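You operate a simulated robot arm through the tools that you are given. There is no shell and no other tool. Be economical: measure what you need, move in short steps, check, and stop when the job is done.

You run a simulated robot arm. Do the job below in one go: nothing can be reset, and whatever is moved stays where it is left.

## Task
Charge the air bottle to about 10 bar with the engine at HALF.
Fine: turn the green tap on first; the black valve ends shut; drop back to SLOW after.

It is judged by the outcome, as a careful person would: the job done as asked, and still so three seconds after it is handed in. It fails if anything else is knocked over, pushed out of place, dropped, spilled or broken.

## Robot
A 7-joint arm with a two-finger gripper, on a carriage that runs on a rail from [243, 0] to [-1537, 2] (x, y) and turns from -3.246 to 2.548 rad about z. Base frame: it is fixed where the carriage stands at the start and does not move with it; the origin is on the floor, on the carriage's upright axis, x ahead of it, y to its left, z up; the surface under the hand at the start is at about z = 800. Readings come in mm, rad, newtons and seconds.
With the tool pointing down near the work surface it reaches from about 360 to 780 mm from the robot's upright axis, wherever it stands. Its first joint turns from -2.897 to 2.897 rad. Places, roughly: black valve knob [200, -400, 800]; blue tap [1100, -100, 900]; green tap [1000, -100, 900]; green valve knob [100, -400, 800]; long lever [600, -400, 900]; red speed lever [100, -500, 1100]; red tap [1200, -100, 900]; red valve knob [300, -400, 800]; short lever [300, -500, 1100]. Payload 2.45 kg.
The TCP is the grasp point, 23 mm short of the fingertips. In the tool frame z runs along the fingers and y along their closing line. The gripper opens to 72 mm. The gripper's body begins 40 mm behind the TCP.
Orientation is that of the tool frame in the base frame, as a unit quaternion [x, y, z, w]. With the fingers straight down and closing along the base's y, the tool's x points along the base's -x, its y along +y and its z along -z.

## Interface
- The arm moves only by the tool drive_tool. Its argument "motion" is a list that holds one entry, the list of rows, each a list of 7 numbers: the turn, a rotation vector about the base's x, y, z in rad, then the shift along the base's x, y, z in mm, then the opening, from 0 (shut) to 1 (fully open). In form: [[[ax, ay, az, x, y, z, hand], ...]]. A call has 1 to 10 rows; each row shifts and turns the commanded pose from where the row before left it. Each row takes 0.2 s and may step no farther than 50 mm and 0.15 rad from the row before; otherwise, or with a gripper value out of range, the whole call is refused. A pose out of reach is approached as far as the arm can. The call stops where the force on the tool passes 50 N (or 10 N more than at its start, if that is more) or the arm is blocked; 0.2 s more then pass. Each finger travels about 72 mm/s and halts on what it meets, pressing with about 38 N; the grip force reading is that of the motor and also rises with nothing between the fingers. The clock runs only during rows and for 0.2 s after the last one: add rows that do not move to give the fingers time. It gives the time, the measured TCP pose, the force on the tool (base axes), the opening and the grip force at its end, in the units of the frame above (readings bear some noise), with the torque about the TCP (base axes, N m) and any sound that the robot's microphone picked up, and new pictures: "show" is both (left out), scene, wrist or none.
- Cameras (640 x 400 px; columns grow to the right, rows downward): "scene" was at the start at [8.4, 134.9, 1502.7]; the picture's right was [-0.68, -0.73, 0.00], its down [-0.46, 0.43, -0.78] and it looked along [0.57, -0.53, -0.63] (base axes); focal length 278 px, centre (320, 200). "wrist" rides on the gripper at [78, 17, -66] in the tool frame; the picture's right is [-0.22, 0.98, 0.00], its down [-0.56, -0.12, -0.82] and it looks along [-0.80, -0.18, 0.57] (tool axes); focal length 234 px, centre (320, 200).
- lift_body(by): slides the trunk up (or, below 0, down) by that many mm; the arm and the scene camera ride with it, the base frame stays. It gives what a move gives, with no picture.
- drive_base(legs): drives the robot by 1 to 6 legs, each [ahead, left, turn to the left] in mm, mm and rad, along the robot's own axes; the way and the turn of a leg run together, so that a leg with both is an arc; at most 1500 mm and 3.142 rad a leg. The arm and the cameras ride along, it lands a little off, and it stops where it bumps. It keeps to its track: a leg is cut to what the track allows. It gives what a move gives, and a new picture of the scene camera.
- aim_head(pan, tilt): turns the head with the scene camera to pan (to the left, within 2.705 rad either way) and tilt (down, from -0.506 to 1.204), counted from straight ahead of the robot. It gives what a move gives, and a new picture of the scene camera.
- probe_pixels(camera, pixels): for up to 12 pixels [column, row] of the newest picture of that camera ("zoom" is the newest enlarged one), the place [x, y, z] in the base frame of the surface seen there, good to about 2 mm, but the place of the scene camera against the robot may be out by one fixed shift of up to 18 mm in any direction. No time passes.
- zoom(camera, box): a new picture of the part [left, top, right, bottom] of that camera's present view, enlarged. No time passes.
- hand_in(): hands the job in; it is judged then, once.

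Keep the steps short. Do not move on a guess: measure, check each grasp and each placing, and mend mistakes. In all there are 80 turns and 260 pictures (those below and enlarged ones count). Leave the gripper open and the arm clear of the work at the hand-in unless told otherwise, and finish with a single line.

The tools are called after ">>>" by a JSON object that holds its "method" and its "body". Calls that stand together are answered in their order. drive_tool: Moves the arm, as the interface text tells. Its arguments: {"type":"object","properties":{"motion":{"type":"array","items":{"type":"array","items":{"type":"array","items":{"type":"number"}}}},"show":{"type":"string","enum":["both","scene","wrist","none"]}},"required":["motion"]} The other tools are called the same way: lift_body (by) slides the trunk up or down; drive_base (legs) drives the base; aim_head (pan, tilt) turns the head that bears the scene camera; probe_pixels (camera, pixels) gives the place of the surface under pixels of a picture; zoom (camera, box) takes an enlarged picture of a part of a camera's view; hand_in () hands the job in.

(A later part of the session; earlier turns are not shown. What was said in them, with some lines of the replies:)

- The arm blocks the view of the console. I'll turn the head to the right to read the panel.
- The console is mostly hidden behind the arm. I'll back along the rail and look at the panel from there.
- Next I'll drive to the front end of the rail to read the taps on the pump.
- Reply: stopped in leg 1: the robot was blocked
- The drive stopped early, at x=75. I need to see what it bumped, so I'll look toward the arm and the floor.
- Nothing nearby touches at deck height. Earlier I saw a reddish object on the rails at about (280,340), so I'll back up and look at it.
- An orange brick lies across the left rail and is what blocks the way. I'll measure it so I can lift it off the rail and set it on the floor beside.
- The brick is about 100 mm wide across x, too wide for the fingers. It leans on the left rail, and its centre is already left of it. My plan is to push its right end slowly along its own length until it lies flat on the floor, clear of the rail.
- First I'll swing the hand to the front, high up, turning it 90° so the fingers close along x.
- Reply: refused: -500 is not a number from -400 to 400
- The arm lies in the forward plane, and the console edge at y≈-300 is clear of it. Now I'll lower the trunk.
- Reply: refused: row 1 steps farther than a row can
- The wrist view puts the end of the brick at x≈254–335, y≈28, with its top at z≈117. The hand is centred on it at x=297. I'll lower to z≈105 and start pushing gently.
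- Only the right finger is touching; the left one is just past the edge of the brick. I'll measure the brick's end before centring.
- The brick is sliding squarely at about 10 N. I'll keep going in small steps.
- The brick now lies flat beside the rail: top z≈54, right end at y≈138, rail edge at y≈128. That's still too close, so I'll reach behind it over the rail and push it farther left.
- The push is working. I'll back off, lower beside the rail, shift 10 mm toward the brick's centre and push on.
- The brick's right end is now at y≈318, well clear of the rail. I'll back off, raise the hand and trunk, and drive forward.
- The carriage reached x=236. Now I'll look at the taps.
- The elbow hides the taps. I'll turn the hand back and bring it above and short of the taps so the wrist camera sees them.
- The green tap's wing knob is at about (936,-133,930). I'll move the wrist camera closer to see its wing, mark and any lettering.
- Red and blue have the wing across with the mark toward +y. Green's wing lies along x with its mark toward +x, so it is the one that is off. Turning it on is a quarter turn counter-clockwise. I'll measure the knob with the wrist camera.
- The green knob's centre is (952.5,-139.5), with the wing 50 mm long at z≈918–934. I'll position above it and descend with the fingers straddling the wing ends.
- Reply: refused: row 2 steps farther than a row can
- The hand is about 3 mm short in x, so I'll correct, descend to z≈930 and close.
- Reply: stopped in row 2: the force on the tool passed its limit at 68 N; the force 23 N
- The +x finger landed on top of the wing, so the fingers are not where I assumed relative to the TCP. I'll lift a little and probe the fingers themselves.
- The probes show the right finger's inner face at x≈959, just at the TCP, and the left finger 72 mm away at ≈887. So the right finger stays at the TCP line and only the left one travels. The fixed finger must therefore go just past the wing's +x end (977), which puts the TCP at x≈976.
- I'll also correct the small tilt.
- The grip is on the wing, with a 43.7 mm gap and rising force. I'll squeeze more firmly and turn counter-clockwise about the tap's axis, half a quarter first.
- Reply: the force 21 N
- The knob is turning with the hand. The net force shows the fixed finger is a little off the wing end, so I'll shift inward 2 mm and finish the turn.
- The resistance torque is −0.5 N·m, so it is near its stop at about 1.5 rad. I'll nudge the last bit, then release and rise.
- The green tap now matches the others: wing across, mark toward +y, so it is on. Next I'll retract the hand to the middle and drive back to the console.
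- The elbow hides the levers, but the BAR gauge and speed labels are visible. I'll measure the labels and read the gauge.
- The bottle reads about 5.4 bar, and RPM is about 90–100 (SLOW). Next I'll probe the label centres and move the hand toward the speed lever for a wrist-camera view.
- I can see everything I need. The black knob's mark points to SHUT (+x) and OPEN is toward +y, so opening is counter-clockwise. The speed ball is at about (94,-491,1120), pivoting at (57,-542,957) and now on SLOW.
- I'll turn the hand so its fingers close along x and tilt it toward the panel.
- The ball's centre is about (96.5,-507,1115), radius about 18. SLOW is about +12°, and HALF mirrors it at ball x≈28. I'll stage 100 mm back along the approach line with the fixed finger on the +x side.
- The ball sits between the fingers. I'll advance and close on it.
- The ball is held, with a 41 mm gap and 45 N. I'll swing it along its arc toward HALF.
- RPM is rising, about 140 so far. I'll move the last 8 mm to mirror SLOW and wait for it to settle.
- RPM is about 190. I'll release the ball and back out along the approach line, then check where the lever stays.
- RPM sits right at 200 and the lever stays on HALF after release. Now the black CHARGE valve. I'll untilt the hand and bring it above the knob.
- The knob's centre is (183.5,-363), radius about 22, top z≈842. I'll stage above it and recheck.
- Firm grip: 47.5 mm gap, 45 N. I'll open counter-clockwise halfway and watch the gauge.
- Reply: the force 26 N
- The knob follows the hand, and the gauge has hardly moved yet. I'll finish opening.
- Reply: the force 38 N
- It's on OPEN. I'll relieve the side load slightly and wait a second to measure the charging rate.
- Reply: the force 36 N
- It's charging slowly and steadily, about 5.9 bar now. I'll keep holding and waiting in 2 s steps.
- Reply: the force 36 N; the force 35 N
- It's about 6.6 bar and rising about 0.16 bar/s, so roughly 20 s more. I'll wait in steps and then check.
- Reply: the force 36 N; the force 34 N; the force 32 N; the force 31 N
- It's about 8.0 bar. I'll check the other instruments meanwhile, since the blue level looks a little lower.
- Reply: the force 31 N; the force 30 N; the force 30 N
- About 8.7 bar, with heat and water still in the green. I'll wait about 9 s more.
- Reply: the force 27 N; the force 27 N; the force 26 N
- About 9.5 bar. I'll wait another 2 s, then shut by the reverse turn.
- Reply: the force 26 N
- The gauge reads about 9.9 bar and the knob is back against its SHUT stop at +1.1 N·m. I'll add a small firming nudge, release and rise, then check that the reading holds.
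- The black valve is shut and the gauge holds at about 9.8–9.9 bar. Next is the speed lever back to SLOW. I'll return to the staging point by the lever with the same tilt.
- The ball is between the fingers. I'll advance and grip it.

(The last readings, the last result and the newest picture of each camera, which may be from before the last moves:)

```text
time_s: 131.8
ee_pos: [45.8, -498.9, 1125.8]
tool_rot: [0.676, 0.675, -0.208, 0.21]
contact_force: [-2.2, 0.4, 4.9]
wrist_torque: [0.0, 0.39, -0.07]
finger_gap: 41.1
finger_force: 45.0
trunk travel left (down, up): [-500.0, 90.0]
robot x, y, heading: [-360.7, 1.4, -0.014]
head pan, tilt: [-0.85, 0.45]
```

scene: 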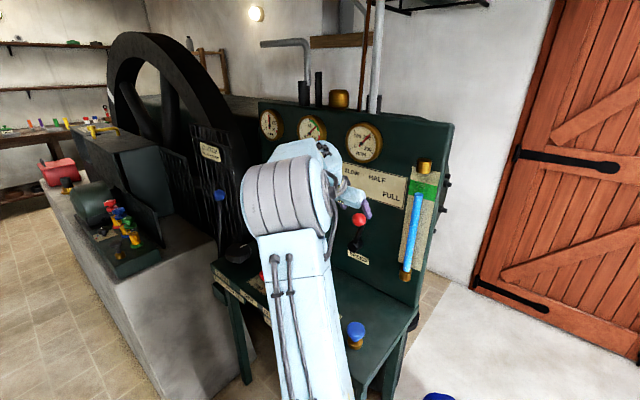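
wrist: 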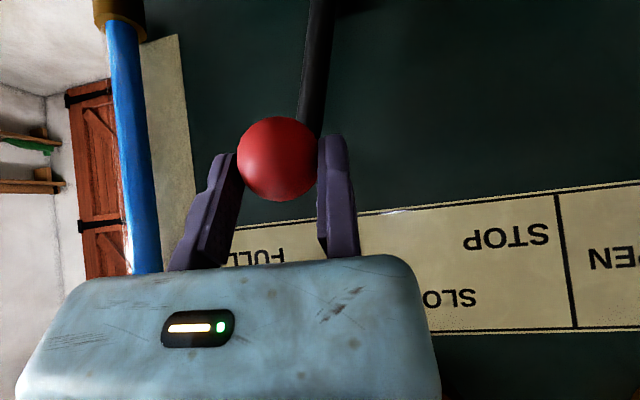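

Gripped. I'll swing back along the arc to SLOW (+71 mm in x).

>>> {"method": "drive_tool", "body": {"motion": [[[0, 0, 0, 7, 0, 1.4, 0.3], [0, 0, 0, 7.1, 0, 1.1, 0.3], [0, 0, 0, 7.1, 0, 0.8, 0.3], [0, 0, 0, 7.1, 0, 0.5, 0.3], [0, 0, 0, 7.2, 0, 0.2, 0.3], [0, 0, 0, 7.2, 0, -0.2, 0.3], [0, 0, 0, 7.1, 0, -0.5, 0.3], [0, 0, 0, 7.1, 0, -0.8, 0.3], [0, 0, 0, 7.1, 0, -1.1, 0.3], [0, 0, 0, 7, 0, -1.4, 0.3]]], "show": "none"}}

>>> {"method": "drive_tool", "body": {"motion": [[[0, 0, 0, 0, 0, 0, 0.3], [0, 0, 0, 0, 0, 0, 0.3], [0, 0, 0, 0, 0, 0, 0.3], [0, 0, 0, 0, 0, 0, 0.3], [0, 0, 0, 0, 0, 0, 0.3], [0, 0, 0, 0, 0, 0, 0.3]]], "show": "both"}}

>>> {"method": "zoom", "body": {"camera": "scene", "box": [340, 115, 390, 165]}}

```text
time_s: 134.0
ee_pos: [115.1, -499.7, 1125.0]
tool_rot: [0.676, 0.675, -0.208, 0.21]
contact_force: [-7.9, -1.2, 2.1]
wrist_torque: [-0.21, 0.86, -0.05]
finger_gap: 41.1
finger_force: 44.9
trunk travel left (down, up): [-500.0, 90.0]
robot x, y, heading: [-365.2, -1.6, -0.011]
head pan, tilt: [-0.85, 0.45]
```

```text
time_s: 135.4
ee_pos: [118.7, -499.9, 1123.0]
tool_rot: [0.675, 0.676, -0.208, 0.21]
contact_force: [-3.4, -1.2, 1.5]
wrist_torque: [-0.06, 0.34, -0.05]
finger_gap: 40.8
finger_force: 45.4
trunk travel left (down, up): [-500.0, 90.0]
robot x, y, heading: [-361.8, 4.7, -0.021]
head pan, tilt: [-0.85, 0.45]
```

scene: 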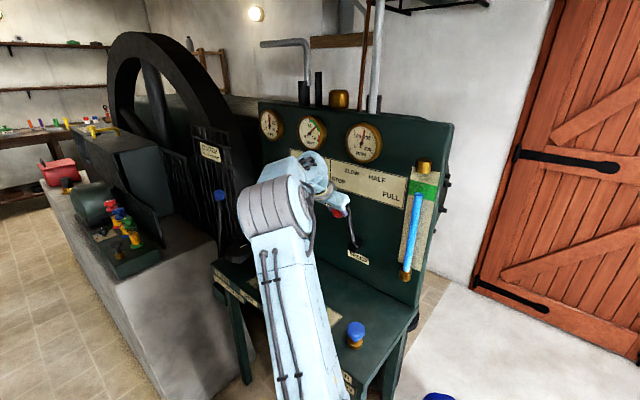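
wrist: 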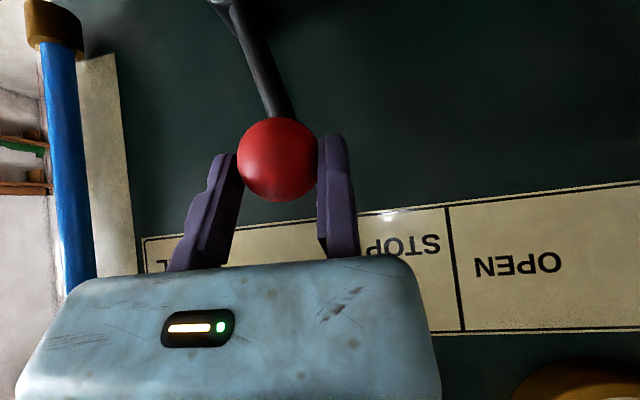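

```text
8.00 times, centred on (365, 140) of scene
```

zoom: 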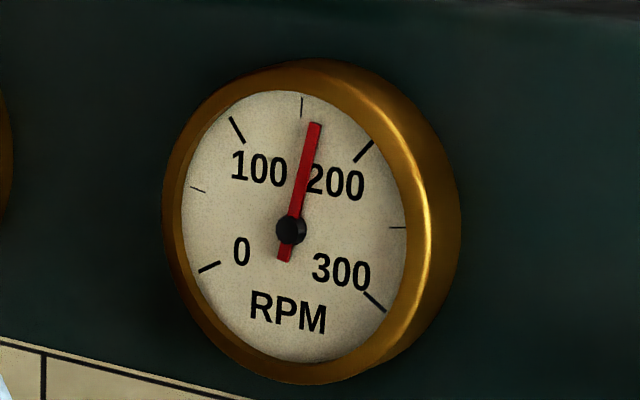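

The lever view matches the original SLOW and RPM is falling. I'll release, back out clear of the panel and let it settle.

>>> {"method": "drive_tool", "body": {"motion": [[[0, 0, 0, 0, 0, 0, 1], [0, 0, 0, 1, 0, 0, 1], [0, 0, 0, 0, 0, 0, 1], [0, 0, 0, 0, 22, 33, 1], [0, 0, 0, 0, 22, 33, 1], [0, 0, 0, 0, 40, 20, 1], [0, 0, 0, 0, 48, 0, 1], [0, 0, 0, 0, 48, 0, 1], [0, 0, 0, 0, 48, 0, 1], [0, 0, 0, 0, 48, 0, 1]]], "show": "none"}}

>>> {"method": "drive_tool", "body": {"motion": [[[0.15, 0, 0, 0, 30, -20, 1], [0.15, 0, 0, 0, 30, -20, 1], [0.15, 0, 0, 0, 30, -20, 1], [0.15, 0, 0, 0, 20, -20, 1], [0, 0, 0, 0, 0, 0, 1], [0, 0, 0, 0, 0, 0, 1], [0, 0, 0, 0, 0, 0, 1], [0, 0, 0, 0, 0, 0, 1], [0, 0, 0, 0, 0, 0, 1], [0, 0, 0, 0, 0, 0, 1]]], "show": "both"}}

>>> {"method": "zoom", "body": {"camera": "scene", "box": [250, 95, 442, 275]}}

>>> {"method": "zoom", "body": {"camera": "scene", "box": [340, 115, 390, 165]}}

>>> {"method": "zoom", "body": {"camera": "scene", "box": [250, 104, 290, 144]}}

```text
time_s: 137.6
ee_pos: [118.6, -223.8, 1209.2]
tool_rot: [0.677, 0.675, -0.208, 0.209]
contact_force: [0.0, -0.4, 0.0]
wrist_torque: [0.0, -0.01, 0.01]
finger_gap: 72.2
finger_force: 0.1
trunk travel left (down, up): [-500.0, 90.0]
robot x, y, heading: [-362.9, 1.1, -0.017]
head pan, tilt: [-0.85, 0.45]
```

```text
time_s: 139.8
ee_pos: [120.8, -113.7, 1130.0]
tool_rot: [0.707, 0.707, 0.001, 0.001]
contact_force: [-0.6, -0.4, 0.8]
wrist_torque: [0.04, 0.02, 0.0]
finger_gap: 72.0
finger_force: 0.0
trunk travel left (down, up): [-500.0, 90.0]
robot x, y, heading: [-364.2, 0.0, -0.014]
head pan, tilt: [-0.85, 0.45]
```

scene: 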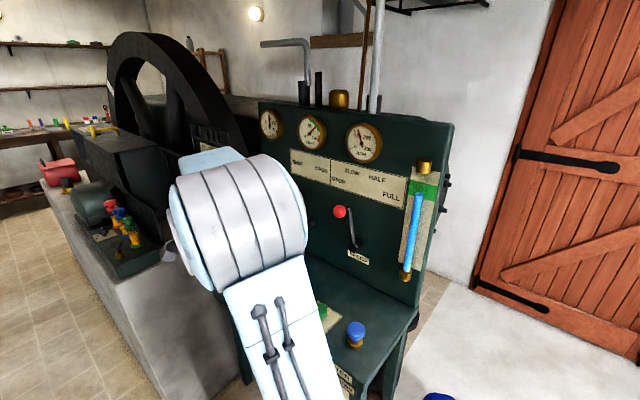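
wrist: 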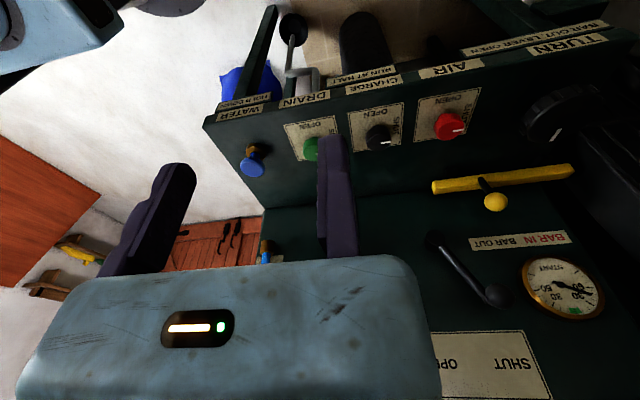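

```text
2.22 times, centred on (346, 185) of scene
```

zoom: 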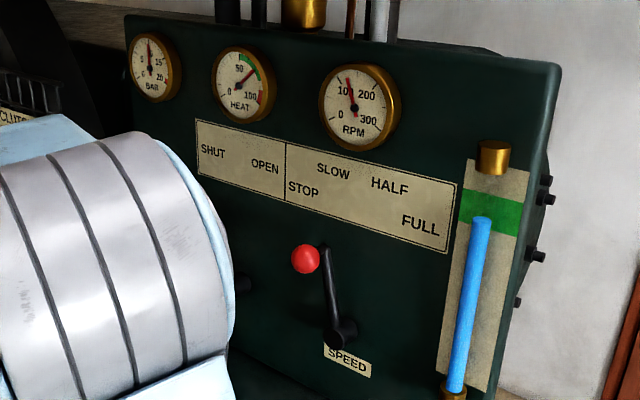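

```text
8.00 times, centred on (365, 140) of scene
```

zoom: 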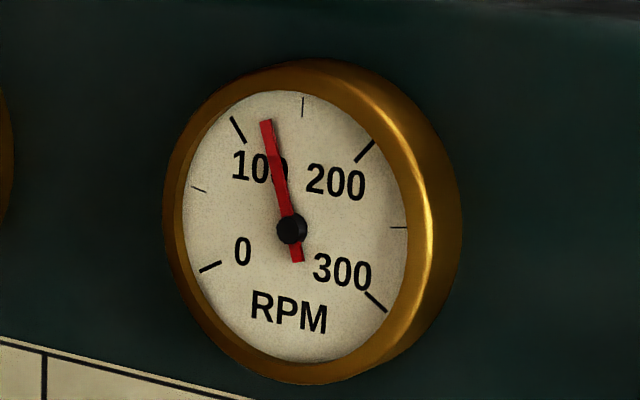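

```text
10.00 times, centred on (270, 124) of scene
```

zoom: 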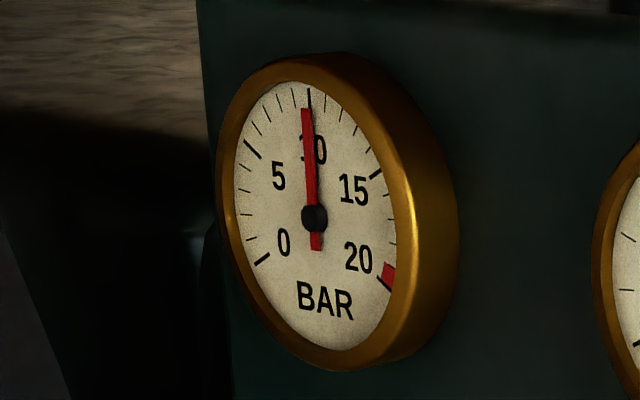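

The BAR gauge holds at about 9.8, the lever is on SLOW and RPM is still settling. One last wait to confirm.

>>> {"method": "drive_tool", "body": {"motion": [[[0, 0, 0, 0, 0, 0, 1], [0, 0, 0, 0, 0, 0, 1], [0, 0, 0, 0, 0, 0, 1], [0, 0, 0, 0, 0, 0, 1], [0, 0, 0, 0, 0, 0, 1], [0, 0, 0, 0, 0, 0, 1], [0, 0, 0, 0, 0, 0, 1], [0, 0, 0, 0, 0, 0, 1], [0, 0, 0, 0, 0, 0, 1], [0, 0, 0, 0, 0, 0, 1]]], "show": "scene"}}

>>> {"method": "zoom", "body": {"camera": "scene", "box": [250, 95, 410, 175]}}

```text
time_s: 142.0
ee_pos: [120.5, -113.3, 1130.2]
tool_rot: [0.708, 0.707, 0.001, 0.0]
contact_force: [-0.2, -0.5, 0.0]
wrist_torque: [-0.02, -0.02, -0.01]
finger_gap: 71.8
finger_force: 0.1
trunk travel left (down, up): [-500.0, 90.0]
robot x, y, heading: [-364.1, -2.3, -0.009]
head pan, tilt: [-0.85, 0.45]
```

scene: 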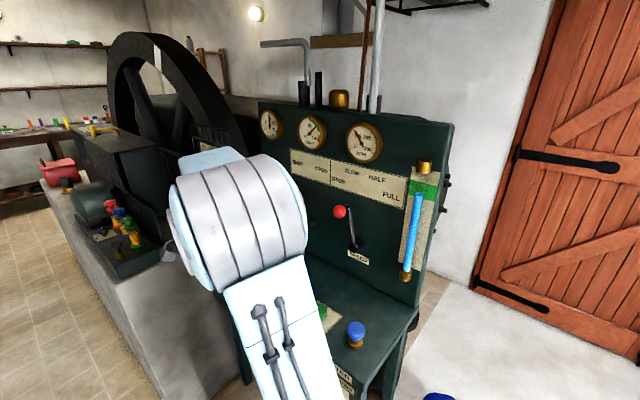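

```text
4.00 times, centred on (330, 135) of scene
5 turns are left
```

zoom: 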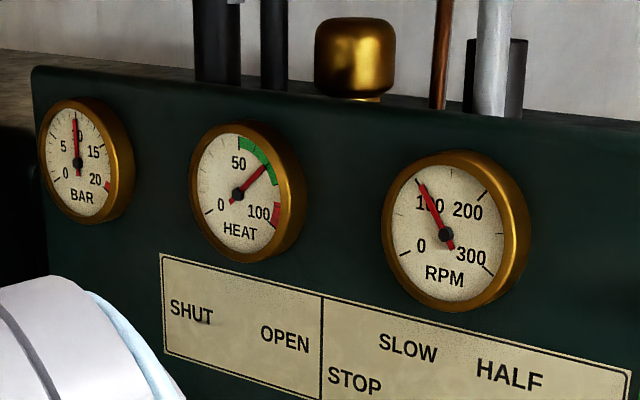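

RPM is back at about 95–100 (SLOW), BAR is about 9.8 and steady, the valve is shut, the green tap is on, and the arm is clear with the gripper open. Handing in.

>>> {"method": "hand_in", "body": {}}

```text
The job is handed in.
```

The air bottle is charged to about 9.8 bar at HALF, with the green tap turned on first, the black valve shut and the engine back at SLOW; to reach the tap I pushed a brick off the rail onto the floor beside it.
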